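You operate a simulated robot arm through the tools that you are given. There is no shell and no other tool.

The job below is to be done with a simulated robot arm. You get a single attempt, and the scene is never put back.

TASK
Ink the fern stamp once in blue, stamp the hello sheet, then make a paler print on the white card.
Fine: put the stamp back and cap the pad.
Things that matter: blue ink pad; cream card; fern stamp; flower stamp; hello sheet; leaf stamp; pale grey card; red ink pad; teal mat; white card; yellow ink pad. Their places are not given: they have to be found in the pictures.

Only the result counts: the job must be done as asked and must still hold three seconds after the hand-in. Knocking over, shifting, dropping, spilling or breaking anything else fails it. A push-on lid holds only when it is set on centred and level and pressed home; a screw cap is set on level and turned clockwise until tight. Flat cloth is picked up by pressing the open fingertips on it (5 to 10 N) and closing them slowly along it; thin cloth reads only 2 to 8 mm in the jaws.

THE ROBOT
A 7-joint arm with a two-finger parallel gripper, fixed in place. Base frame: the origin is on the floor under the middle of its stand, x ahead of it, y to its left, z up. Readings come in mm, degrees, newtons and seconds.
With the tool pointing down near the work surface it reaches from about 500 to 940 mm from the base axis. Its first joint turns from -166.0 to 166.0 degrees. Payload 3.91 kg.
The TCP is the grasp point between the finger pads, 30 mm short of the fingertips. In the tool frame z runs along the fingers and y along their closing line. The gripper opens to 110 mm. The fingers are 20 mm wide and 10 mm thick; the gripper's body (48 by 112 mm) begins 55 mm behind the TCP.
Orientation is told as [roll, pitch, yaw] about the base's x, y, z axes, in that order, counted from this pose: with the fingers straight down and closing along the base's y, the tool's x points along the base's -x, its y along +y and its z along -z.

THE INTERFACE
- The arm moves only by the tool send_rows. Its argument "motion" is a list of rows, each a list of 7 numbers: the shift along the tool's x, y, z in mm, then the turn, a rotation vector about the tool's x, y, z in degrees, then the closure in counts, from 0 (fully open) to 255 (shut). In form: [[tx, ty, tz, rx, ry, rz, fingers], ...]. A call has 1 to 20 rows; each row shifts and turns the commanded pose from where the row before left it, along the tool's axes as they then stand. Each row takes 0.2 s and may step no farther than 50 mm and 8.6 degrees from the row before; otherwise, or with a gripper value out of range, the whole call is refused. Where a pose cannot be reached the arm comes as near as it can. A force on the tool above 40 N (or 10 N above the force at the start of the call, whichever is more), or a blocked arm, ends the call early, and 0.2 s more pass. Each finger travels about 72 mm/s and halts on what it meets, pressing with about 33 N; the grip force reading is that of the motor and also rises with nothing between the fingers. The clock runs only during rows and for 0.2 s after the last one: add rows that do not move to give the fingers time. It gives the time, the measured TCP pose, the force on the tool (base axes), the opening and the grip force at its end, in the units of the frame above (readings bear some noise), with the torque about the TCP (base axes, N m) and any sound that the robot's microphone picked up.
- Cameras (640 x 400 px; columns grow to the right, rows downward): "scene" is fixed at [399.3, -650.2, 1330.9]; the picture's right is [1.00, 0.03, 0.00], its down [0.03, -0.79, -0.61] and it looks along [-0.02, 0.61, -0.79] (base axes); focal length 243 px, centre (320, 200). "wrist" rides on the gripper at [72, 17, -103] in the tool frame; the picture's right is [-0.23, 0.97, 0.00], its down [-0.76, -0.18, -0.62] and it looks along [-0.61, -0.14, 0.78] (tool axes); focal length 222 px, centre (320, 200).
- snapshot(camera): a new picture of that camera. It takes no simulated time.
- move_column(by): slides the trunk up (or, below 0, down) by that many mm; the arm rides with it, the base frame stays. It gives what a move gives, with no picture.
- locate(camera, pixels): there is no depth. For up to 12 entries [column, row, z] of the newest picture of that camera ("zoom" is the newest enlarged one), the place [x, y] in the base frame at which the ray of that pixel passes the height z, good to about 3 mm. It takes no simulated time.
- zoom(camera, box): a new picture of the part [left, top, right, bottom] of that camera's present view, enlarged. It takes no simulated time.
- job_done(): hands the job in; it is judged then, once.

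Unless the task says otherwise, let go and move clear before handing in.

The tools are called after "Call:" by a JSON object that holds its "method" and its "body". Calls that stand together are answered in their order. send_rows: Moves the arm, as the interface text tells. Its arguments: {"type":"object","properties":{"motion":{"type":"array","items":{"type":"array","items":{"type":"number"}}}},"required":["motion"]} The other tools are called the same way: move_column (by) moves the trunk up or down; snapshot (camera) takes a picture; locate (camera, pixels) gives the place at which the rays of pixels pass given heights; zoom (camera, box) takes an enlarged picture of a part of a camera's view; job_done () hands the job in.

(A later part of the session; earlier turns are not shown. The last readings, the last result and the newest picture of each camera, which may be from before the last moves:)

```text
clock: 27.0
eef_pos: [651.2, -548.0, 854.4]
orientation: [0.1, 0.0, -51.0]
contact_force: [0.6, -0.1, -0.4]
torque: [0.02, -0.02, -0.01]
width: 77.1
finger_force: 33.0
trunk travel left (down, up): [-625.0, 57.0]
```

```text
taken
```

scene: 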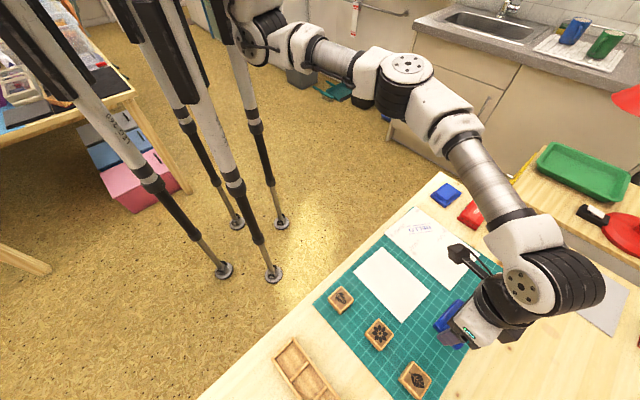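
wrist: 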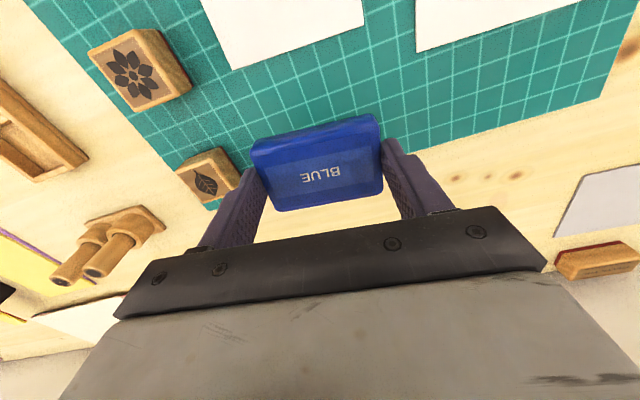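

The lid hangs over the empty mat area; its landing spot projects to about wrist (320,125), clear of the leaf stamp at (210,178). I'll lower it until it touches.

Call:
{"method": "send_rows", "body": {"motion": [[0, 0, 25, 0, 0, 0, 110], [0, 0, 25, 0, 0, 0, 110], [0, 0, 5, 0, 0, 0, 110], [0, 0, 3, 0, 0, 0, 110], [0, 0, 2, 0, 0, 0, 110], [0, 0, 2, 0, 0, 0, 110], [0, 0, 1, 0, 0, 0, 110], [0, 0, 1, 0, 0, 0, 110], [0, 0, 0, 0, 0, 0, 110]]}}

Call:
{"method": "snapshot", "body": {"camera": "wrist"}}

```text
clock: 29.0
eef_pos: [652.9, -546.2, 789.6]
orientation: [-0.2, 0.0, -51.0]
contact_force: [0.3, 0.0, -0.7]
torque: [0.0, 0.01, 0.01]
width: 76.9
finger_force: 32.8
trunk travel left (down, up): [-625.0, 57.0]
```

```text
taken
```

wrist: 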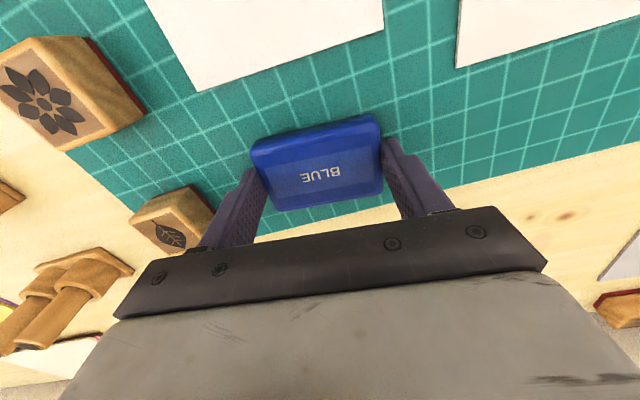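

No contact yet at TCP z 789.6; I continue lowering in 1 mm steps.

Call:
{"method": "send_rows", "body": {"motion": [[0, 0, 1, 0, 0, 0, 110], [0, 0, 1, 0, 0, 0, 110], [0, 0, 1, 0, 0, 0, 110], [0, 0, 1, 0, 0, 0, 110], [0, 0, 0, 0, 0, 0, 110]]}}

```text
clock: 30.2
eef_pos: [651.7, -545.7, 784.8]
orientation: [0.0, 0.0, -51.0]
contact_force: [-0.5, -0.5, -1.0]
torque: [0.0, 0.03, -0.06]
width: 76.8
finger_force: 33.3
trunk travel left (down, up): [-625.0, 57.0]
```

Still no contact; fingertips would be at z≈755. I'll take a close look before lowering more.

Call:
{"method": "zoom", "body": {"camera": "scene", "box": [400, 270, 500, 350]}}

Call:
{"method": "zoom", "body": {"camera": "wrist", "box": [230, 90, 410, 220]}}

```text
5.00 times, centred on (450, 310) of scene
```

zoom: 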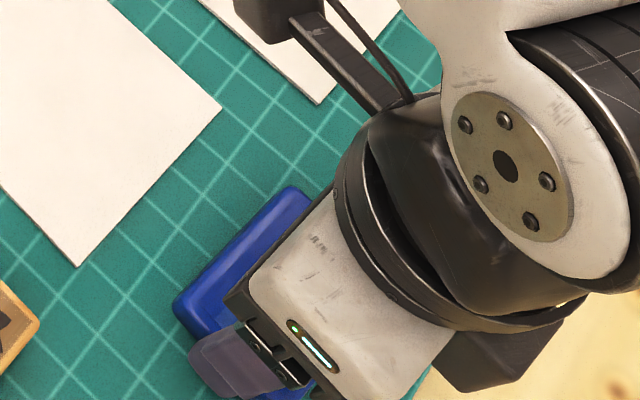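

```text
3.08 times, centred on (320, 155) of wrist
```

zoom: 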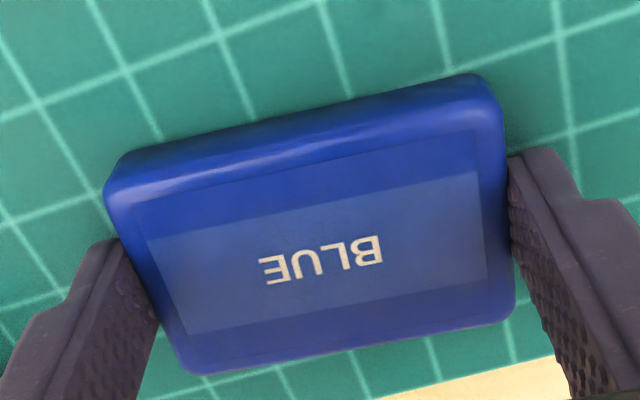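

The lid hovers just above the mat. I'll lower a little more in small steps until the force reading rises.

Call:
{"method": "send_rows", "body": {"motion": [[0, 0, 0.7, 0, 0, 0, 110], [0, 0, 0.7, 0, 0, 0, 110], [0, 0, 0.7, 0, 0, 0, 110], [0, 0, 0, 0, 0, 0, 110]]}}

```text
clock: 31.2
eef_pos: [652.9, -545.9, 783.4]
orientation: [0.0, -0.2, -50.9]
contact_force: [0.2, 1.4, 3.6]
torque: [0.11, 0.08, 0.0]
width: 76.8
finger_force: 32.7
trunk travel left (down, up): [-625.0, 57.0]
```

Contact reads 3.6 N at TCP z 783.4, so the lid is on the mat. I'll open the fingers gently and rise.

Call:
{"method": "send_rows", "body": {"motion": [[0, 0, 0, 0, 0, 0, 80], [0, 0, -0.5, 0, 0, 0, 70], [0, 0, 0, 0, 0, 0, 55], [0, 0, 0, 0, 0, 0, 40], [0, 0, 0, 0, 0, 0, 40], [0, 0, -10, 0, 0, 0, 20], [0, 0, -30, 0, 0, 0, 0], [0, 0, -40, 0, 0, 0, 0], [0, 0, 0, 0, 0, 0, 0]]}}

Call:
{"method": "snapshot", "body": {"camera": "wrist"}}

```text
clock: 33.2
eef_pos: [653.3, -547.0, 863.9]
orientation: [0.0, -0.1, -51.1]
contact_force: [-0.6, -0.4, 0.4]
torque: [0.0, 0.0, -0.02]
width: 109.9
finger_force: 0.1
trunk travel left (down, up): [-625.0, 57.0]
```

```text
taken
```

wrist: 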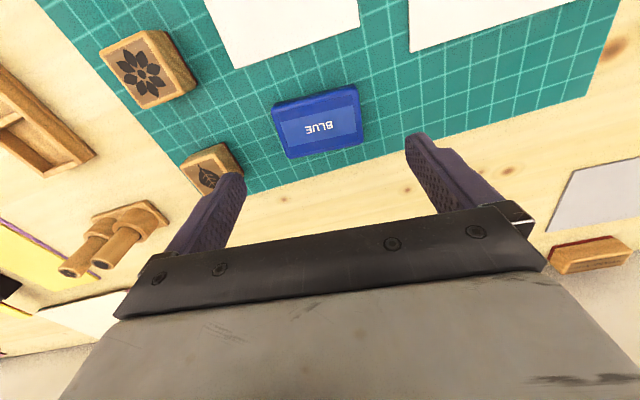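

The lid lies level on the mat at wrist (318,122). Next I'll move above the fern stamp near (439,-494.5) with yaw -48° and measure it again.

Call:
{"method": "send_rows", "body": {"motion": [[35, -26.7, 0, 0, 0, 0, 0], [35, -26.7, 0, 0, 0, 0, 0], [35, -26.7, 0, 0, 0, 0, 0], [35, -26.7, 0, 0, 0, 0, 0], [35, -26.8, 0, 0, 0, 0, 0], [0, 0, 0, 0, 0, -3, 0], [0, 0, 0, 0, 0, 0, 0], [0, 0, 0, 0, 0, 0, 0]]}}

Call:
{"method": "snapshot", "body": {"camera": "wrist"}}

Call:
{"method": "zoom", "body": {"camera": "wrist", "box": [260, 70, 380, 170]}}

Call:
{"method": "zoom", "body": {"camera": "scene", "box": [410, 160, 510, 240]}}

```text
clock: 35.0
eef_pos: [439.2, -494.5, 864.2]
orientation: [0.0, 0.0, -48.0]
contact_force: [-0.2, 0.0, -0.2]
torque: [0.0, 0.03, 0.01]
width: 110.1
finger_force: 0.1
trunk travel left (down, up): [-625.0, 57.0]
```

```text
taken
```

wrist: 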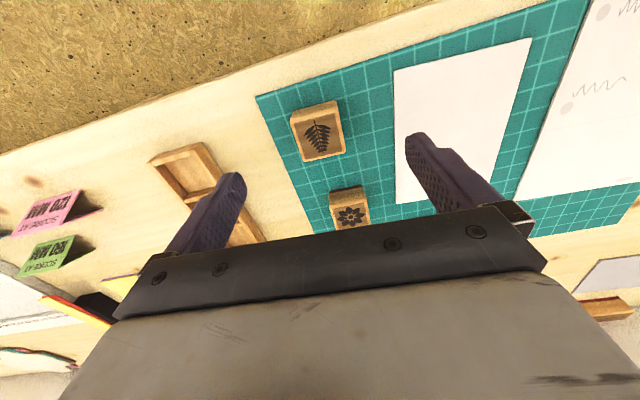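

```text
4.00 times, centred on (320, 120) of wrist
```

zoom: 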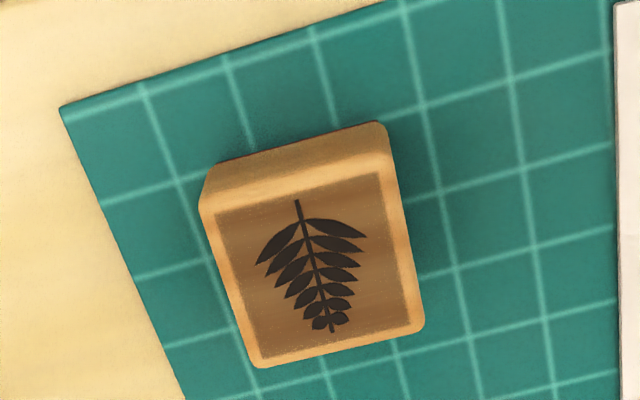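

```text
5.00 times, centred on (460, 200) of scene
```

zoom: 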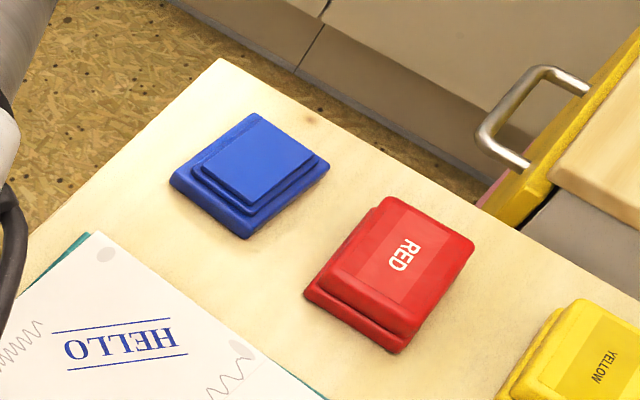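

I'll locate the fern's top panel corners at around z 778 to fix its centre and angle.

Call:
{"method": "locate", "body": {"camera": "wrist", "pixels": [[293.8, 123.3, 778], [334.5, 113, 778], [343.3, 151.3, 778], [305.8, 160, 778], [290, 121.3, 778], [338.8, 110, 778], [346.3, 151.3, 778], [304.3, 162, 778], [291, 112, 753], [334, 100.5, 753]]}}

Call:
{"method": "zoom", "body": {"camera": "scene", "box": [310, 260, 440, 360]}}

```text
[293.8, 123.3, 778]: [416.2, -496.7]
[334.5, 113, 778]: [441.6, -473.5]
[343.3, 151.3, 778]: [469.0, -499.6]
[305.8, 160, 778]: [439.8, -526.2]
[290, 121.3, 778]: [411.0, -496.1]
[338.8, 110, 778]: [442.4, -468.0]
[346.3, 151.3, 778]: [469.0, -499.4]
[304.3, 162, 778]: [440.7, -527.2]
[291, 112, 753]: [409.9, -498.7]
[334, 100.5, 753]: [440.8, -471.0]
```

```text
4.00 times, centred on (375, 310) of scene
```

zoom: 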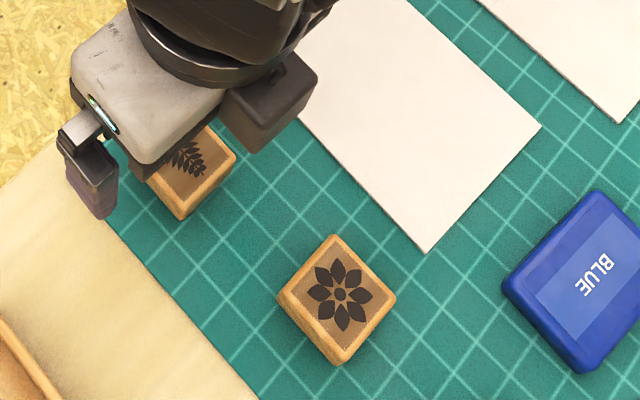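

The fern block is about 42 mm square, centred near (440.5,-497.5) at az ~42.4°. I'll adjust, lower so that fingertips are ~11 mm above the mat, and part-close to 60 mm to check centring.

Call:
{"method": "send_rows", "body": {"motion": [[-2.7, -0.7, 20, 0, 0, 0, 40], [0, 0, 20, 0, 0, 0, 80], [0, 0, 20, 0, 0, 0, 110], [0, 0, 9.5, 0, 0, 0, 116], [0, 0, 0, 0, 0, 0, 120], [0, 0, 0, 0, 0, 0, 120], [0, 0, 0, 0, 0, 0, 120]]}}

Call:
{"method": "zoom", "body": {"camera": "wrist", "box": [230, 90, 410, 220]}}

```text
clock: 36.6
eef_pos: [440.8, -497.0, 794.2]
orientation: [0.0, -0.1, -48.0]
contact_force: [0.3, 0.3, 0.1]
torque: [0.01, -0.02, -0.01]
width: 58.2
finger_force: 0.0
trunk travel left (down, up): [-625.0, 57.0]
```

```text
3.08 times, centred on (320, 155) of wrist
```

zoom: 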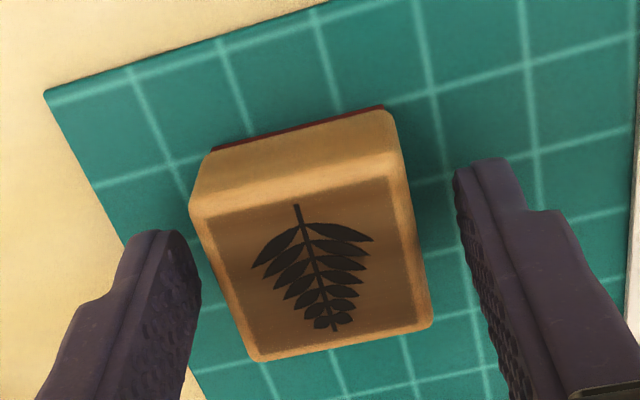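

Projecting the geometry, the stamp is offset only about 1 mm towards tool -y. I'll shift 1 mm and close slowly.

Call:
{"method": "send_rows", "body": {"motion": [[0, -1, 0, 0, 0, 0, 130], [0, 0, 0, 0, 0, 0, 140], [0, 0, 0, 0, 0, 0, 146], [0, 0, 0, 0, 0, 0, 151], [0, 0, 0, 0, 0, 0, 156], [0, 0, 0, 0, 0, 0, 161], [0, 0, 0, 0, 0, 0, 166], [0, 0, 0, 0, 0, 0, 175], [0, 0, 0, 0, 0, 0, 185], [0, 0, 0, 0, 0, 0, 185]]}}

Call:
{"method": "zoom", "body": {"camera": "wrist", "box": [230, 90, 410, 220]}}

```text
clock: 38.8
eef_pos: [439.6, -497.3, 794.6]
orientation: [0.0, 0.0, -48.0]
contact_force: [-0.1, -0.5, 0.8]
torque: [-0.01, -0.03, -0.01]
width: 40.7
finger_force: 33.6
trunk travel left (down, up): [-625.0, 57.0]
```

```text
3.08 times, centred on (320, 155) of wrist
```

zoom: 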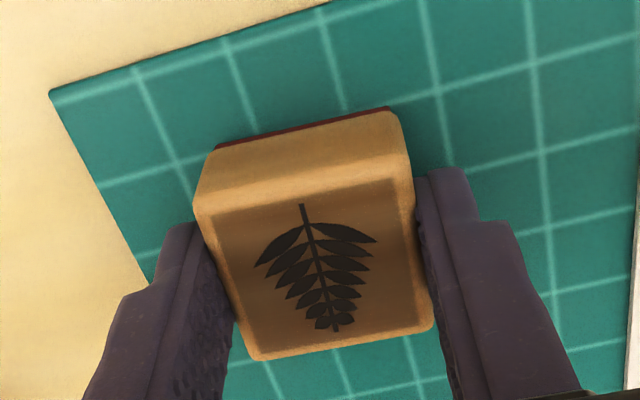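

The stamp is gripped at 40.7 mm; its home is TCP (440,-497.5,794.5), yaw -48°. I'll lift and carry it high above the open blue pad to measure the ink surface.

Call:
{"method": "send_rows", "body": {"motion": [[0, 0, -3, 0, 0, 0, 190], [0, 0, -12, 0, 0, 0, 190], [0, 0, -35, 0, 0, 0, 190], [0, 0, -45, 0, 0, 0, 190], [2, 30, -30, 0, 0, 0, 190], [2, 40, -25, 0, 0, 0, 190], [2, 45, -5, 0, 0, 0, 190], [2, 45, 0, 0, 0, 0, 190], [2, 45, 0, 0, 0, 0, 190], [2, 45, 0, 0, 0, 0, 190], [2, 45, 0, 0, 0, 0, 190], [2, 45, 0, 0, 0, 0, 190], [2, 45, 0, 0, 0, 0, 190], [2, 45, 0, 0, 0, 0, 190], [2, 25.5, 0, 0, 0, 0, 190], [0, 0, 0, 0, 0, 0, 190], [0, 0, 0, 0, 0, 0, 190]]}}

Call:
{"method": "snapshot", "body": {"camera": "wrist"}}

Call:
{"method": "zoom", "body": {"camera": "wrist", "box": [250, 50, 410, 150]}}

```text
clock: 42.4
eef_pos: [763.1, -175.2, 949.1]
orientation: [0.0, 0.1, -48.1]
contact_force: [0.0, 0.3, -0.3]
torque: [-0.01, -0.01, -0.01]
width: 41.0
finger_force: 32.9
trunk travel left (down, up): [-625.0, 57.0]
```

```text
taken
```

wrist: 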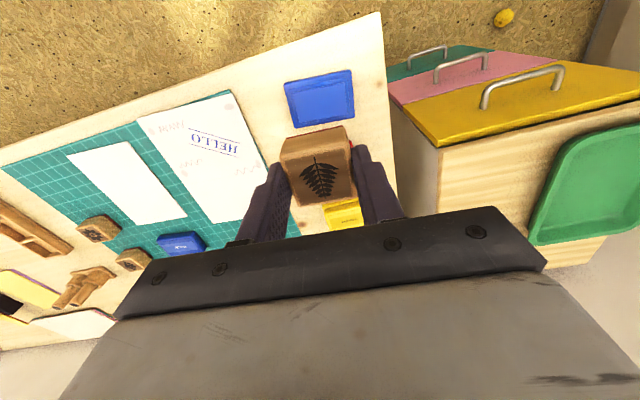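

```text
4.00 times, centred on (330, 100) of wrist
```

zoom: 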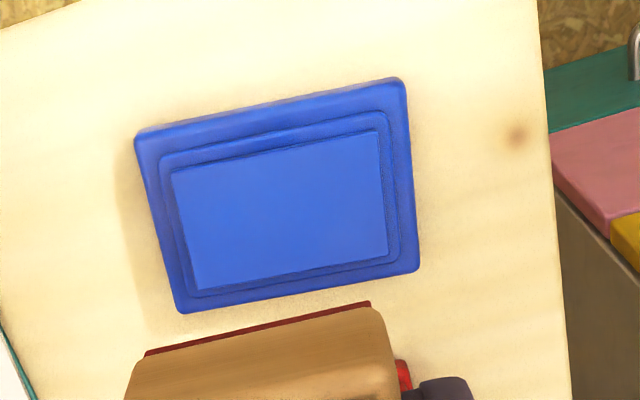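

The open pad is seen clearly at zoom (280,200): the ink rectangle is inside the stepped rim. I'll locate its corners.

Call:
{"method": "locate", "body": {"camera": "wrist", "pixels": [[293, 93.3, 768], [344.5, 82.8, 768], [347, 113.8, 768], [299.3, 122.8, 768], [283.8, 83.8, 760], [350.8, 70, 760], [355, 117.5, 760], [295, 128, 760]]}}

Call:
{"method": "zoom", "body": {"camera": "scene", "box": [420, 165, 480, 215]}}

```text
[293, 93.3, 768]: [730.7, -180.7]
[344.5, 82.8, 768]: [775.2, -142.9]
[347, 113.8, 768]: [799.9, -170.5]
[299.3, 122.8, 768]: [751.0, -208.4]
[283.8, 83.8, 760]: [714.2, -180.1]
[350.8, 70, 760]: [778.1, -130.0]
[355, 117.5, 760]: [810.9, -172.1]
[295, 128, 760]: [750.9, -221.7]
```

```text
8.00 times, centred on (450, 190) of scene
```

zoom: 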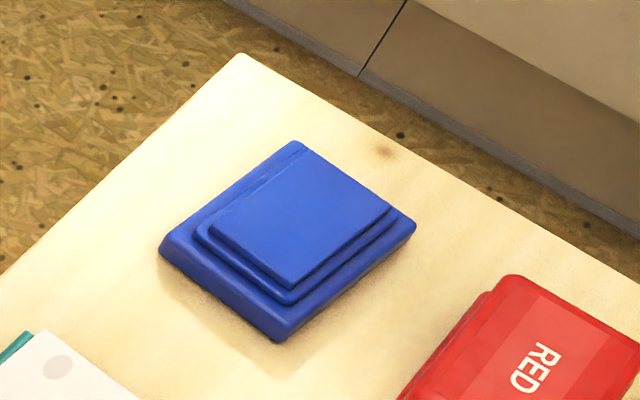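

The ink surface centre is (764,-176) at az 39°, about 58×37 mm. I'll turn to yaw -51°, and lower the stamp to about 15 mm above the pad and check.

Call:
{"method": "send_rows", "body": {"motion": [[0, 0, 0, 0, 0, 3, 190], [0, 0, 30, 0, 0, 0, 190], [0, 0, 40, 0, 0, 0, 190], [0, 0, 30, 0, 0, 0, 190], [0, 0, 20, 0, 0, 0, 190], [0, 0, 0, 0, 0, 0, 190], [0, 0, 0, 0, 0, 0, 190]]}}

Call:
{"method": "snapshot", "body": {"camera": "wrist"}}

Call:
{"method": "zoom", "body": {"camera": "wrist", "box": [230, 80, 410, 210]}}

Call:
{"method": "zoom", "body": {"camera": "scene", "box": [420, 155, 500, 215]}}

```text
clock: 44.0
eef_pos: [761.8, -173.7, 828.5]
orientation: [0.0, 0.0, -51.0]
contact_force: [-0.2, 0.3, 0.1]
torque: [0.03, 0.01, 0.0]
width: 40.8
finger_force: 32.9
trunk travel left (down, up): [-625.0, 57.0]
```

```text
taken
```

wrist: 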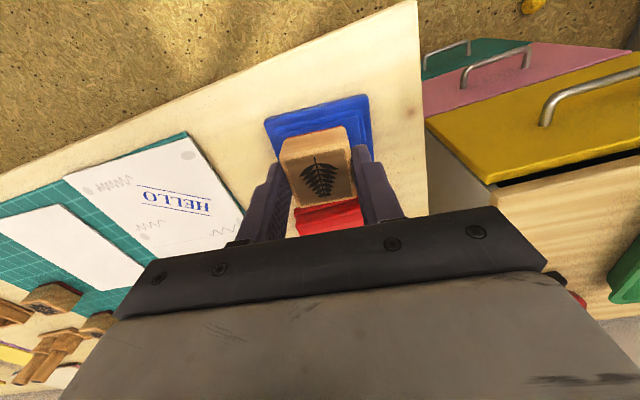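

```text
3.08 times, centred on (320, 145) of wrist
```

zoom: 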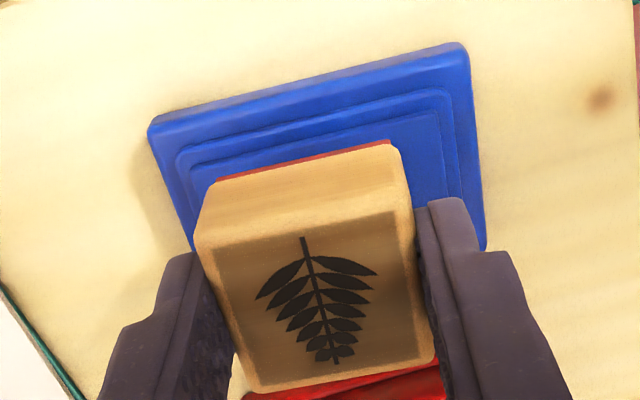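

```text
6.67 times, centred on (460, 185) of scene
```

zoom: 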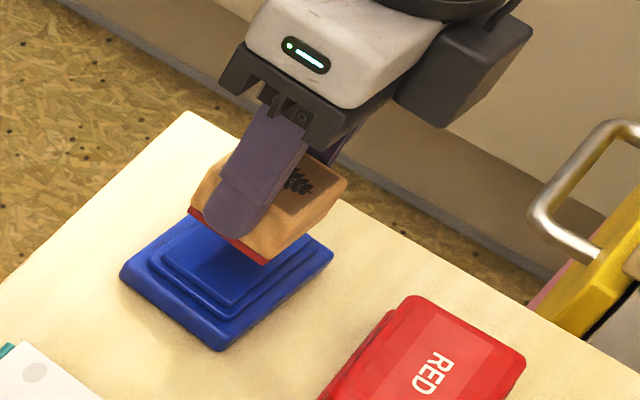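

The stamp hangs centred over the ink within a couple of mm. I'll correct by (tx -1.2, ty +0.8) and descend carefully towards the ink.

Call:
{"method": "send_rows", "body": {"motion": [[-1.2, 0.8, 0, 0, 0, 0, 190], [0, 0, 5, 0, 0, 0, 190], [0, 0, 4, 0, 0, 0, 190], [0, 0, 2, 0, 0, 0, 190], [0, 0, 0, 0, 0, 0, 190]]}}

Call:
{"method": "zoom", "body": {"camera": "wrist", "box": [230, 80, 410, 210]}}

```text
clock: 45.2
eef_pos: [763.7, -176.1, 819.1]
orientation: [0.0, 0.1, -51.0]
contact_force: [0.1, 0.5, 0.3]
torque: [0.03, 0.0, 0.0]
width: 40.7
finger_force: 32.5
trunk travel left (down, up): [-625.0, 57.0]
```

```text
3.08 times, centred on (320, 145) of wrist
```

zoom: 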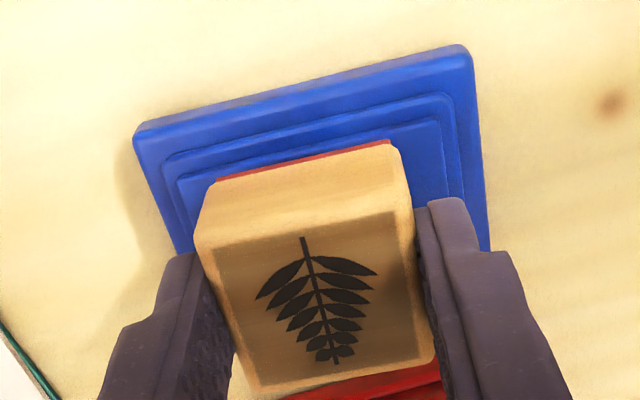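

The stamp's rubber edge (red line at zoom (300,160)) lines up with the ink edge. I'll continue down in small steps until contact.

Call:
{"method": "send_rows", "body": {"motion": [[0, 0, 2, 0, 0, 0, 190], [0, 0, 1.5, 0, 0, 0, 190], [0, 0, 1, 0, 0, 0, 190], [0, 0, 1, 0, 0, 0, 190], [0, 0, 0, 0, 0, 0, 190]]}}

```text
clock: 46.4
eef_pos: [764.5, -175.8, 814.3]
orientation: [0.0, 0.0, -51.0]
contact_force: [0.1, 0.0, -1.2]
torque: [0.03, 0.01, -0.02]
width: 40.9
finger_force: 33.4
trunk travel left (down, up): [-625.0, 57.0]
```

No contact at TCP z 814.3 yet; I continue in 1 mm steps.

Call:
{"method": "send_rows", "body": {"motion": [[0, 0, 1, 0, 0, 0, 190], [0, 0, 1, 0, 0, 0, 190], [0, 0, 1, 0, 0, 0, 190], [0, 0, 0, 0, 0, 0, 190]]}}

```text
clock: 47.4
eef_pos: [763.6, -176.9, 811.5]
orientation: [0.1, -0.1, -51.0]
contact_force: [0.9, 0.0, 9.6]
torque: [-0.02, -0.04, 0.04]
width: 40.8
finger_force: 33.0
trunk travel left (down, up): [-625.0, 57.0]
```

Contact with 9.6 N at TCP z 811.5 (ink at ≈770). I'll press slightly more, hold, and then lift straight off.

Call:
{"method": "send_rows", "body": {"motion": [[0, 0, 0.8, 0, 0, 0, 190], [0, 0, 0, 0, 0, 0, 190], [0, 0, 0, 0, 0, 0, 190]]}}

```text
clock: 48.2
eef_pos: [765.4, -176.7, 811.9]
orientation: [0.1, -0.2, -51.0]
contact_force: [3.8, -0.4, 19.3]
torque: [-0.02, -0.09, -0.03]
width: 40.9
finger_force: 33.1
trunk travel left (down, up): [-625.0, 57.0]
```

Pressed at 19 N on the ink. I'll lift straight up and look at the stamp's face edge.

Call:
{"method": "send_rows", "body": {"motion": [[0, 0, -3, 0, 0, 0, 190], [0, 0, -10, 0, 0, 0, 190], [0, 0, -30, 0, 0, 0, 190], [0, 0, -20, 0, 0, 0, 190], [0, 0, 0, 0, 0, 0, 190], [0, 0, 0, 0, 0, 0, 190]]}}

Call:
{"method": "snapshot", "body": {"camera": "wrist"}}

Call:
{"method": "zoom", "body": {"camera": "scene", "box": [420, 145, 500, 215]}}

Call:
{"method": "zoom", "body": {"camera": "wrist", "box": [230, 80, 410, 210]}}

```text
clock: 49.6
eef_pos: [763.3, -175.6, 871.8]
orientation: [0.0, 0.0, -51.0]
contact_force: [-0.4, -0.4, -0.5]
torque: [0.02, -0.02, -0.01]
width: 40.9
finger_force: 32.9
trunk travel left (down, up): [-625.0, 57.0]
```

```text
taken
```

wrist: 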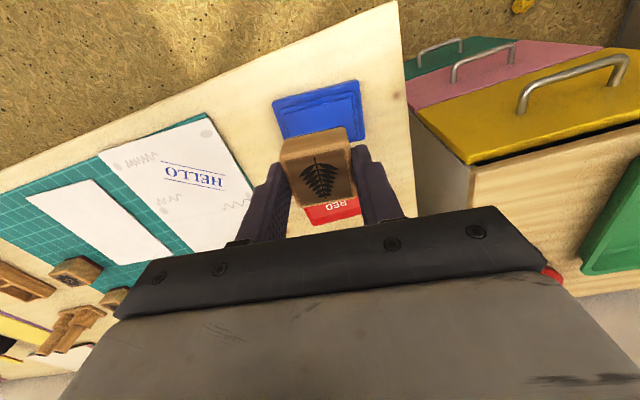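

```text
5.71 times, centred on (460, 180) of scene
```

zoom: 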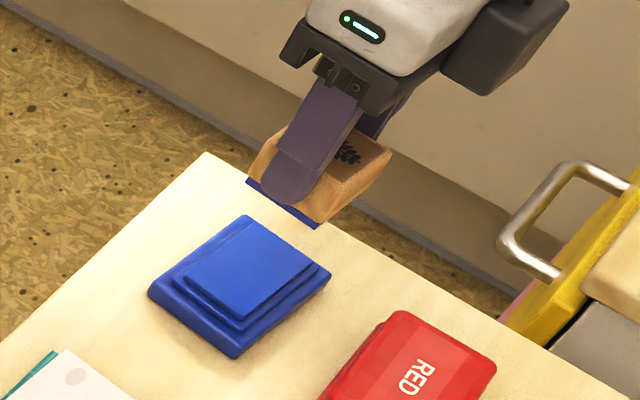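

```text
3.08 times, centred on (320, 145) of wrist
```

zoom: 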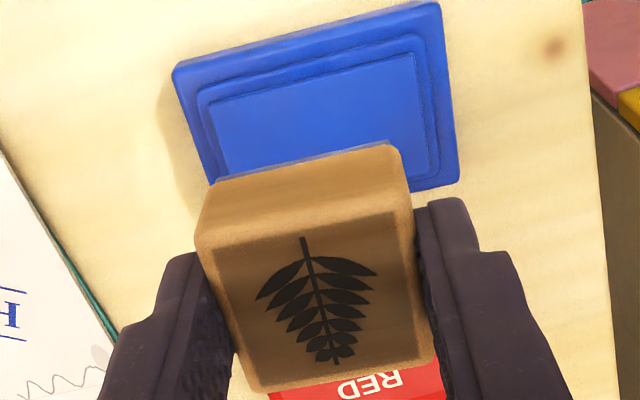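

The rubber edge turned blue, so the stamp is inked. I'll carry it over the blank far half of the hello sheet near (714,-377) and look.

Call:
{"method": "send_rows", "body": {"motion": [[0, 0, -30, 0, 0, 0, 190], [-24.7, -33, 0, 0, 0, 0, 190], [-24.7, -33, 0, 0, 0, 0, 190], [-24.7, -33, 0, 0, 0, 0, 190], [-24.6, -33, 0, 0, 0, 0, 190], [-24.6, -33.3, 0, 0, 0, 0, 190], [0, 0, 0, 0, 0, -2, 190], [0, 0, 0, 0, 0, 0, 190], [0, 0, 0, 0, 0, 0, 190]]}}

Call:
{"method": "snapshot", "body": {"camera": "wrist"}}

Call:
{"method": "zoom", "body": {"camera": "wrist", "box": [200, 20, 440, 180]}}

Call:
{"method": "zoom", "body": {"camera": "scene", "box": [370, 190, 500, 310]}}

```text
clock: 51.6
eef_pos: [713.3, -375.6, 903.4]
orientation: [0.1, 0.0, -49.0]
contact_force: [-1.4, -0.4, 0.7]
torque: [0.0, 0.01, -0.03]
width: 40.8
finger_force: 33.4
trunk travel left (down, up): [-625.0, 57.0]
```

```text
taken
```

wrist: 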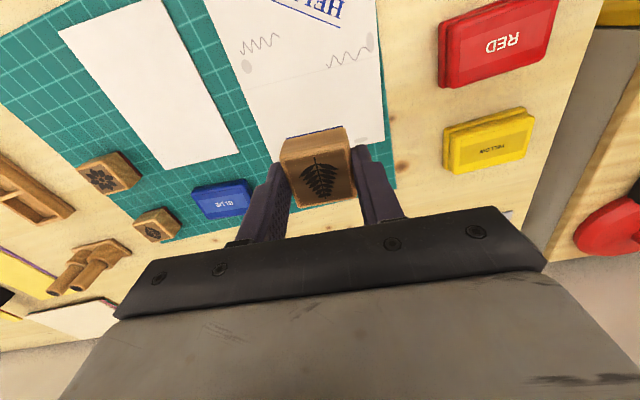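

```text
2.50 times, centred on (320, 100) of wrist
```

zoom: 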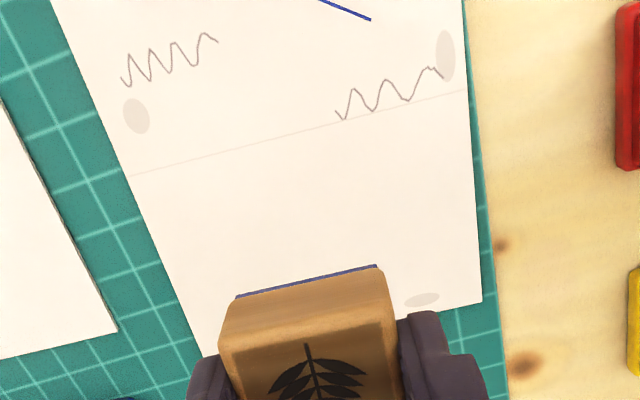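

```text
3.33 times, centred on (435, 250) of scene
```

zoom: 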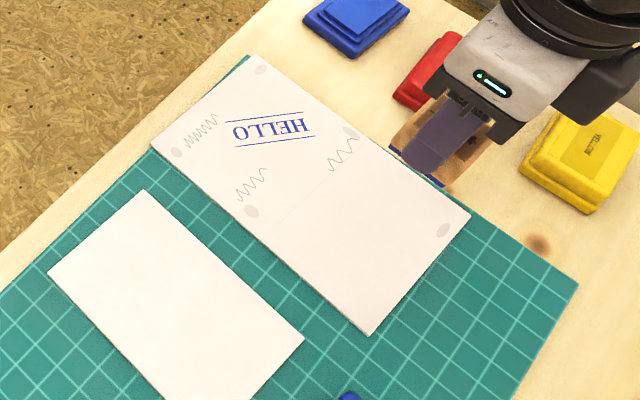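

The landing spot projects to wrist zoom (321,229), the centre of the blank far half of the sheet. I'll descend to just above it.

Call:
{"method": "send_rows", "body": {"motion": [[0, 0, 30, 0, 0, 0, 190], [0, 0, 30, 0, 0, 0, 190], [0, 0, 25, 0, 0, 0, 190], [0, 0, 12, 0, 0, 0, 190], [0, 0, 4, 0, 0, 0, 190], [0, 0, 0, 0, 0, 0, 190], [0, 0, 0, 0, 0, 0, 190]]}}

Call:
{"method": "zoom", "body": {"camera": "wrist", "box": [200, 60, 440, 220]}}

```text
clock: 53.2
eef_pos: [712.5, -376.5, 801.1]
orientation: [-0.1, 0.0, -48.9]
contact_force: [0.6, 0.0, -0.2]
torque: [0.0, -0.01, 0.0]
width: 40.9
finger_force: 33.3
trunk travel left (down, up): [-625.0, 57.0]
```

```text
2.50 times, centred on (320, 140) of wrist
```

zoom: 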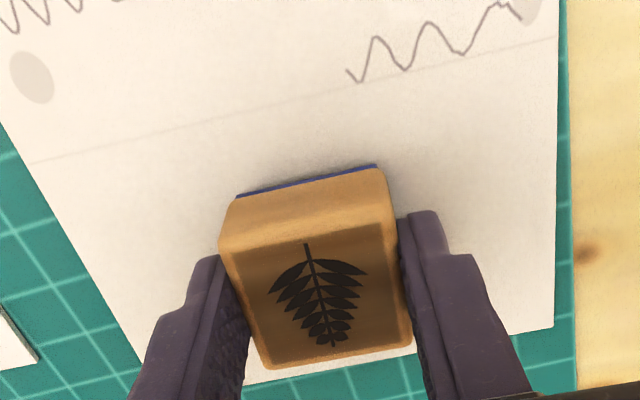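

The stamp is over blank paper, well inside the sheet. I'll lower in 1 mm steps until contact.

Call:
{"method": "send_rows", "body": {"motion": [[0, 0, 2, 0, 0, 0, 190], [0, 0, 1, 0, 0, 0, 190], [0, 0, 1, 0, 0, 0, 190], [0, 0, 1, 0, 0, 0, 190], [0, 0, 0, 0, 0, 0, 190]]}}

```text
clock: 54.4
eef_pos: [712.4, -376.4, 796.6]
orientation: [0.0, -0.1, -49.0]
contact_force: [0.3, -0.6, 5.0]
torque: [0.02, 0.01, 0.03]
width: 40.6
finger_force: 32.5
trunk travel left (down, up): [-625.0, 57.0]
```

Contact at 5 N (TCP z 796.6). I'll press to around 18 N, hold and read.

Call:
{"method": "send_rows", "body": {"motion": [[0, 0, 0.8, 0, 0, 0, 190], [0, 0, 0.7, 0, 0, 0, 190], [0, 0, 0, 0, 0, 0, 190], [0, 0, 0, 0, 0, 0, 190]]}}

```text
clock: 55.4
eef_pos: [712.9, -377.0, 796.2]
orientation: [0.0, 0.1, -49.0]
contact_force: [1.6, -1.5, 10.2]
torque: [0.03, 0.09, 0.05]
width: 40.6
finger_force: 32.9
trunk travel left (down, up): [-625.0, 57.0]
```

Only 10 N; I'll press about 1 mm more for a full print.

Call:
{"method": "send_rows", "body": {"motion": [[0, 0, 1, 0, 0, 0, 190], [0, 0, 0, 0, 0, 0, 190], [0, 0, 0, 0, 0, 0, 190]]}}

```text
clock: 56.2
eef_pos: [712.0, -375.9, 795.9]
orientation: [0.0, -0.2, -49.0]
contact_force: [2.7, -1.3, 18.1]
torque: [-0.03, 0.16, 0.04]
width: 40.9
finger_force: 32.6
trunk travel left (down, up): [-625.0, 57.0]
```

Pressed at 18 N on the sheet. I'll lift straight up and look at the print.

Call:
{"method": "send_rows", "body": {"motion": [[0, 0, -4, 0, 0, 0, 190], [0, 0, -10, 0, 0, 0, 190], [0, 0, -30, 0, 0, 0, 190], [0, 0, -40, 0, 0, 0, 190], [0, 0, -40, 0, 0, 0, 190], [0, 0, 0, 0, 0, 0, 190], [0, 0, 0, 0, 0, 0, 190]]}}

Call:
{"method": "snapshot", "body": {"camera": "wrist"}}

Call:
{"method": "zoom", "body": {"camera": "scene", "box": [370, 190, 500, 310]}}

Call:
{"method": "zoom", "body": {"camera": "wrist", "box": [200, 20, 440, 180]}}

```text
clock: 57.8
eef_pos: [713.2, -375.5, 917.1]
orientation: [-0.1, 0.0, -49.0]
contact_force: [-0.2, -0.2, -0.6]
torque: [0.01, 0.02, 0.0]
width: 40.7
finger_force: 33.0
trunk travel left (down, up): [-625.0, 57.0]
```

```text
taken
```

wrist: 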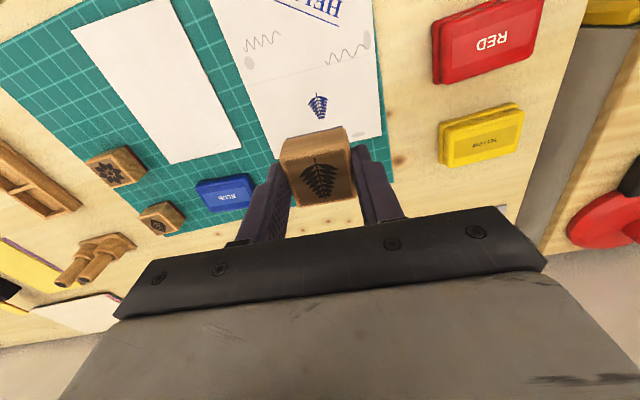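

```text
3.33 times, centred on (435, 250) of scene
```

zoom: 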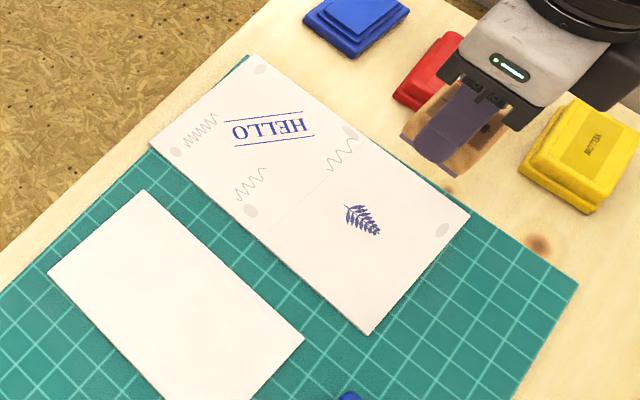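

```text
2.50 times, centred on (320, 100) of wrist
```

zoom: 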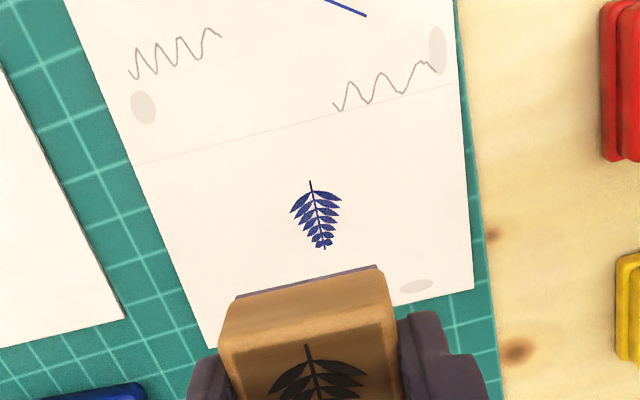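

A crisp blue fern print is on the hello sheet at wrist zoom (316,215). Next I'll move over the white card's centre near (562,-444).

Call:
{"method": "send_rows", "body": {"motion": [[12.2, -39.7, 0, 0, 0, 0, 190], [12.2, -39.7, 0, 0, 0, 0, 190], [12.1, -39.6, 0, 0, 0, 0, 190], [12.1, -39.6, 0, 0, 0, 0, 190], [0, 0, 0, 0, 0, 0, 190], [0, 0, 0, 0, 0, 0, 190]]}}

Call:
{"method": "snapshot", "body": {"camera": "wrist"}}

Call:
{"method": "zoom", "body": {"camera": "wrist", "box": [200, 20, 440, 180]}}

```text
clock: 59.2
eef_pos: [561.5, -444.5, 916.1]
orientation: [0.0, -0.1, -49.0]
contact_force: [-1.4, 0.5, -0.2]
torque: [-0.01, 0.0, -0.01]
width: 41.0
finger_force: 32.8
trunk travel left (down, up): [-625.0, 57.0]
```

```text
taken
```

wrist: 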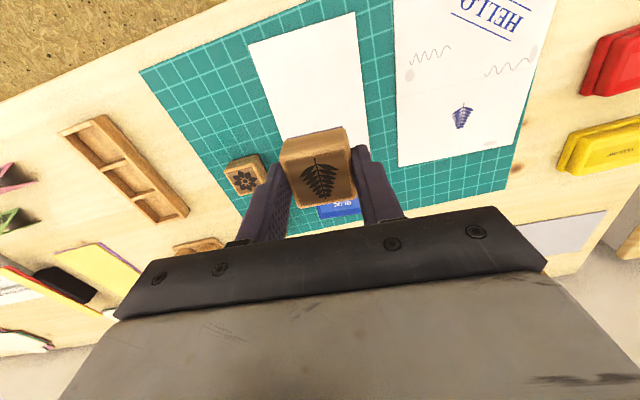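

```text
2.50 times, centred on (320, 100) of wrist
```

zoom: 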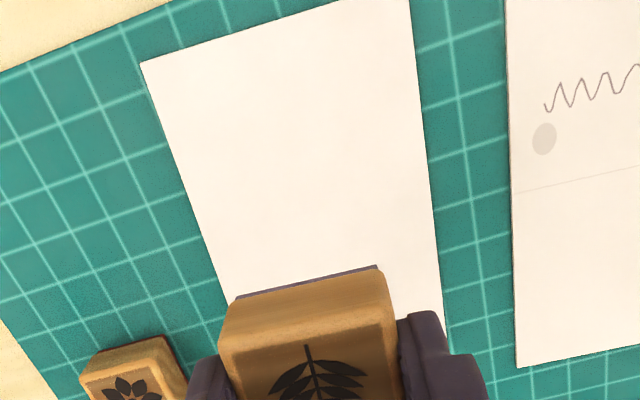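

The landing spot projects near zoom (321,222), the centre of the white card. I'll descend to just above it.

Call:
{"method": "send_rows", "body": {"motion": [[0, 0, 35, 0, 0, 0, 190], [0, 0, 35, 0, 0, 0, 190], [0, 0, 25, 0, 0, 0, 190], [0, 0, 14, 0, 0, 0, 190], [0, 0, 5, 0, 0, 0, 190], [0, 0, 0, 0, 0, 0, 190], [0, 0, 0, 0, 0, 0, 190]]}}

Call:
{"method": "zoom", "body": {"camera": "wrist", "box": [200, 60, 440, 220]}}

```text
clock: 60.8
eef_pos: [561.6, -443.4, 803.4]
orientation: [0.0, 0.1, -49.0]
contact_force: [-0.4, 0.6, -0.4]
torque: [-0.02, -0.01, 0.0]
width: 40.8
finger_force: 33.2
trunk travel left (down, up): [-625.0, 57.0]
```

```text
2.50 times, centred on (320, 140) of wrist
```

zoom: 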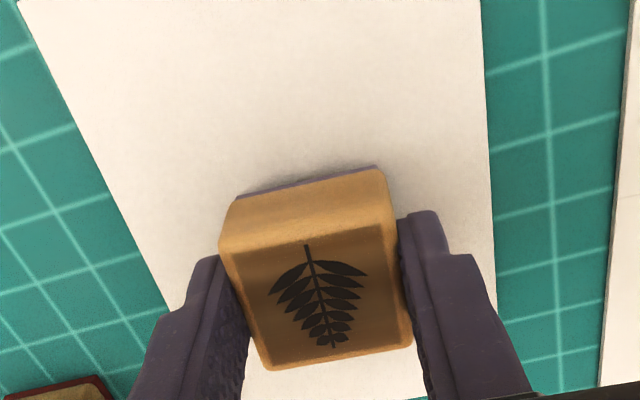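

The stamp hovers over the card's middle. I'll lower to contact and press to a similar force.

Call:
{"method": "send_rows", "body": {"motion": [[0, 0, 3, 0, 0, 0, 190], [0, 0, 2, 0, 0, 0, 190], [0, 0, 1, 0, 0, 0, 190], [0, 0, 1, 0, 0, 0, 190], [0, 0, 1, 0, 0, 0, 190], [0, 0, 0, 0, 0, 0, 190]]}}

```text
clock: 62.2
eef_pos: [560.5, -443.2, 795.8]
orientation: [-0.1, -0.1, -49.1]
contact_force: [0.4, -0.7, 7.5]
torque: [0.01, -0.01, -0.02]
width: 40.6
finger_force: 32.5
trunk travel left (down, up): [-625.0, 57.0]
```

Call:
{"method": "send_rows", "body": {"motion": [[0, 0, 0.8, 0, 0, 0, 190], [0, 0, 0.8, 0, 0, 0, 190], [0, 0, 0, 0, 0, 0, 190], [0, 0, 0, 0, 0, 0, 190]]}}

```text
clock: 63.2
eef_pos: [561.1, -442.6, 796.0]
orientation: [0.0, -0.2, -48.9]
contact_force: [0.5, -0.6, 21.4]
torque: [-0.06, 0.02, 0.0]
width: 40.7
finger_force: 33.1
trunk travel left (down, up): [-625.0, 57.0]
```

Pressed at 21 N on the white card. I'll lift straight up and inspect the second print.

Call:
{"method": "send_rows", "body": {"motion": [[0, 0, -4, 0, 0, 0, 190], [0, 0, -10, 0, 0, 0, 190], [0, 0, -30, 0, 0, 0, 190], [0, 0, -40, 0, 0, 0, 190], [0, 0, -30, 0, 0, 0, 190], [0, 0, 0, 0, 0, 0, 190], [0, 0, 0, 0, 0, 0, 190]]}}

Call:
{"method": "snapshot", "body": {"camera": "wrist"}}

Call:
{"method": "zoom", "body": {"camera": "scene", "box": [330, 210, 480, 330]}}

Call:
{"method": "zoom", "body": {"camera": "wrist", "box": [200, 20, 440, 180]}}

```text
clock: 64.8
eef_pos: [561.5, -441.9, 907.9]
orientation: [0.1, 0.0, -49.1]
contact_force: [0.1, 0.2, -0.4]
torque: [0.01, 0.0, -0.01]
width: 41.1
finger_force: 33.2
trunk travel left (down, up): [-625.0, 57.0]
```

```text
taken
```

wrist: 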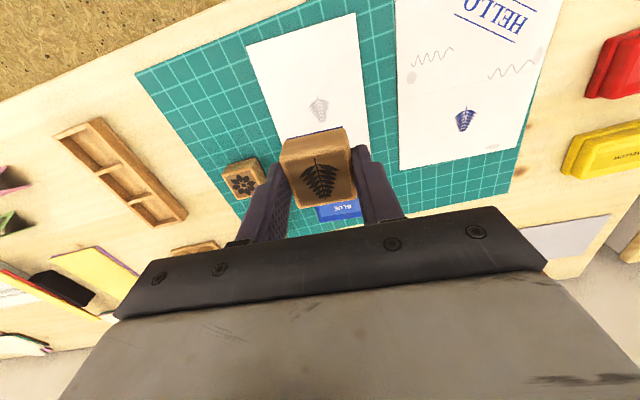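

```text
3.33 times, centred on (405, 270) of scene
```

zoom: 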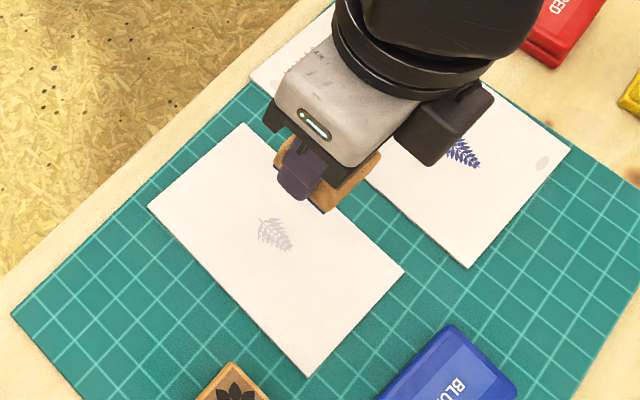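

```text
2.50 times, centred on (320, 100) of wrist
```

zoom: 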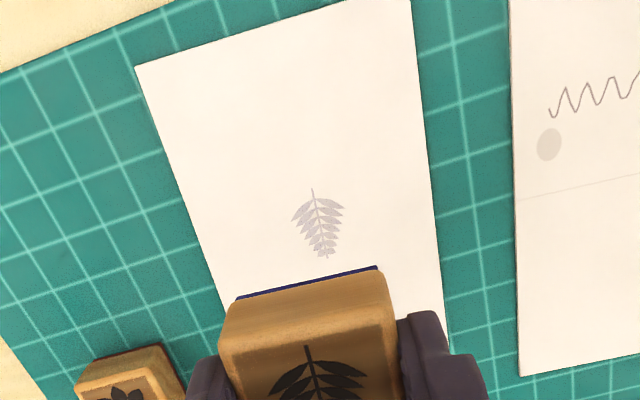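

The second print on the white card at zoom (319,225) is clearly paler. Now I'll carry the stamp back above its home at (440,-497.5).

Call:
{"method": "send_rows", "body": {"motion": [[9.6, -32, 0, 0, 0, 0, 190], [9.6, -32, 0, 0, 0, 0, 190], [9.5, -32, 0, 0, 0, 0, 190], [9.5, -31.8, 0, 0, 0, 0, 190], [0, 0, 0, 0, 0, -1, 190], [0, 0, 30, 0, 0, 0, 190], [0, 0, 0, 0, 0, 0, 190], [0, 0, 0, 0, 0, 0, 190]]}}

Call:
{"method": "snapshot", "body": {"camera": "wrist"}}

```text
clock: 66.6
eef_pos: [439.5, -497.8, 877.7]
orientation: [0.0, 0.0, -47.9]
contact_force: [-0.2, -0.6, -0.7]
torque: [0.01, 0.0, 0.01]
width: 40.8
finger_force: 32.8
trunk travel left (down, up): [-625.0, 57.0]
```

```text
taken
```

wrist: 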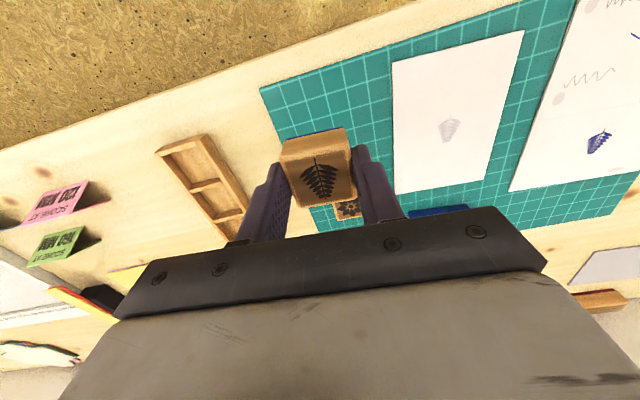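

The stamp is over its original spot near the mat's corner. I'll descend to just above the mat.

Call:
{"method": "send_rows", "body": {"motion": [[0, 0, 30, 0, 0, 0, 190], [0, 0, 30, 0, 0, 0, 190], [0, 0, 15, 0, 0, 0, 190], [0, 0, 4, 0, 0, 0, 190], [0, 0, 0, 0, 0, 0, 190], [0, 0, 0, 0, 0, 0, 190]]}}

Call:
{"method": "zoom", "body": {"camera": "wrist", "box": [230, 90, 410, 220]}}

```text
clock: 68.0
eef_pos: [440.3, -499.1, 799.5]
orientation: [0.0, 0.0, -48.0]
contact_force: [0.3, 0.1, 0.1]
torque: [0.01, -0.04, 0.01]
width: 40.9
finger_force: 33.3
trunk travel left (down, up): [-625.0, 57.0]
```

```text
3.08 times, centred on (320, 155) of wrist
```

zoom: 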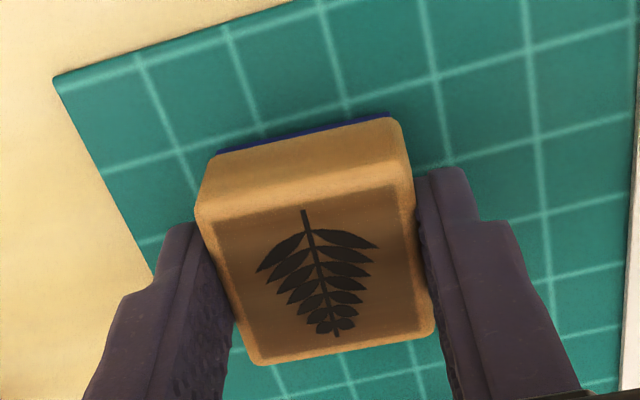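

The view matches the pick-up picture (mat corner at (55,77) versus (50,92) when 5 mm lower). I'll lower to contact gently.

Call:
{"method": "send_rows", "body": {"motion": [[0, 0, 2, 0, 0, 0, 190], [0, 0, 1, 0, 0, 0, 190], [0, 0, 1, 0, 0, 0, 190], [0, 0, 0.5, 0, 0, 0, 190], [0, 0, 0, 0, 0, 0, 190]]}}

```text
clock: 69.2
eef_pos: [439.9, -498.6, 794.4]
orientation: [0.0, 0.0, -48.0]
contact_force: [0.5, 0.3, 0.0]
torque: [0.01, -0.01, 0.01]
width: 40.6
finger_force: 33.6
trunk travel left (down, up): [-625.0, 57.0]
```

Call:
{"method": "send_rows", "body": {"motion": [[0, 0, 0.5, 0, 0, 0, 190], [0, 0, 0.5, 0, 0, 0, 190], [0, 0, 0, 0, 0, 0, 190]]}}

```text
clock: 70.0
eef_pos: [440.8, -499.0, 794.6]
orientation: [-0.1, 0.0, -48.0]
contact_force: [0.3, 2.0, 4.5]
torque: [-0.01, -0.01, -0.01]
width: 40.7
finger_force: 33.3
trunk travel left (down, up): [-625.0, 57.0]
```

Contact at 4.5 N: the stamp stands on the mat. I'll open slowly and rise.

Call:
{"method": "send_rows", "body": {"motion": [[0, 0, -0.3, 0, 0, 0, 158], [0, 0, 0, 0, 0, 0, 150], [0, 0, 0, 0, 0, 0, 135], [0, 0, 0, 0, 0, 0, 110], [0, 0, 0, 0, 0, 0, 90], [0, 0, -15, 0, 0, 0, 80], [0, 0, -30, 0, 0, 0, 40], [0, 0, -40, 0, 0, 0, 0], [0, 0, 0, 0, 0, 0, 0]]}}

Call:
{"method": "snapshot", "body": {"camera": "wrist"}}

Call:
{"method": "zoom", "body": {"camera": "wrist", "box": [260, 70, 380, 170]}}

```text
clock: 72.0
eef_pos: [440.2, -498.4, 878.9]
orientation: [0.0, 0.1, -48.0]
contact_force: [-0.3, 0.1, -0.5]
torque: [0.04, 0.0, 0.02]
width: 110.1
finger_force: 0.1
trunk travel left (down, up): [-625.0, 57.0]
```

```text
taken
```

wrist: 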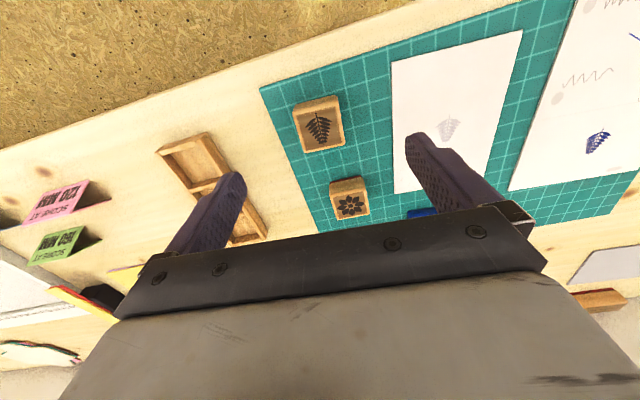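

```text
4.00 times, centred on (320, 120) of wrist
```

zoom: 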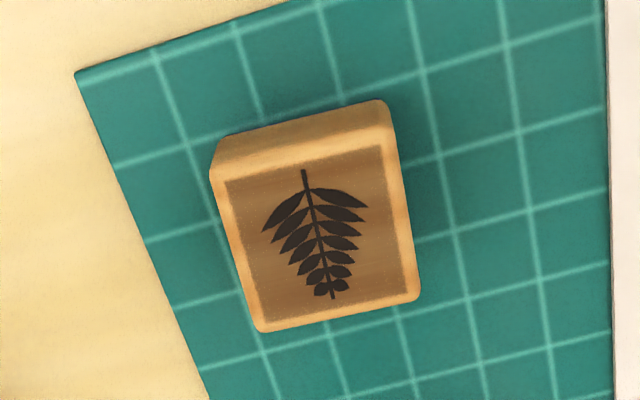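

The fern stamp stands at its original place. Next I'll move over the lid on the mat at (652.5,-546) with yaw -51°.

Call:
{"method": "send_rows", "body": {"motion": [[-35.5, 25.1, 0, 0, 0, 0, 0], [-35.5, 25.1, 0, 0, 0, 0, 0], [-35.5, 25.1, 0, 0, 0, 0, 0], [-35.5, 25.1, 0, 0, 0, 0, 0], [-35.5, 25.2, 0, 0, 0, 0, 0], [0, 0, 0, 0, 0, 3, 0], [0, 0, 0, 0, 0, 0, 0], [0, 0, 0, 0, 0, 0, 0]]}}

Call:
{"method": "snapshot", "body": {"camera": "wrist"}}

Call:
{"method": "zoom", "body": {"camera": "wrist", "box": [250, 60, 390, 170]}}

```text
clock: 73.8
eef_pos: [651.2, -546.6, 879.7]
orientation: [0.0, -0.1, -50.9]
contact_force: [0.4, -0.4, -0.2]
torque: [0.02, 0.01, 0.0]
width: 110.0
finger_force: 0.1
trunk travel left (down, up): [-625.0, 57.0]
```

```text
taken
```

wrist: 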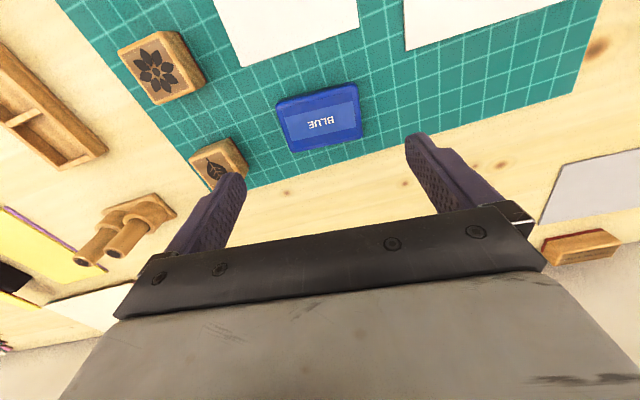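

```text
3.64 times, centred on (320, 115) of wrist
```

zoom: 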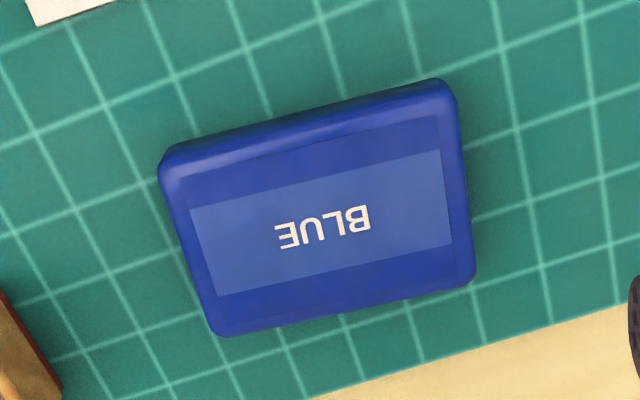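

I'll verify the lid's centre and angle from the label corners at z≈767.

Call:
{"method": "locate", "body": {"camera": "wrist", "pixels": [[284.3, 117.2, 767], [353, 101.3, 767], [356.3, 126.8, 767], [292, 141.6, 767], [276.3, 104.5, 765], [355.5, 83, 765], [362.5, 136, 765], [292.5, 151, 765]]}}

```text
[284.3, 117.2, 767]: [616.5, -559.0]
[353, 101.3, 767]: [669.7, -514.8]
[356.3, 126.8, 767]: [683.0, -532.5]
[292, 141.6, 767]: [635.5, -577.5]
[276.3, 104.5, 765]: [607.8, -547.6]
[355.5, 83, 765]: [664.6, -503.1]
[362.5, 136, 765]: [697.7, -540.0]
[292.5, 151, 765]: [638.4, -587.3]
```

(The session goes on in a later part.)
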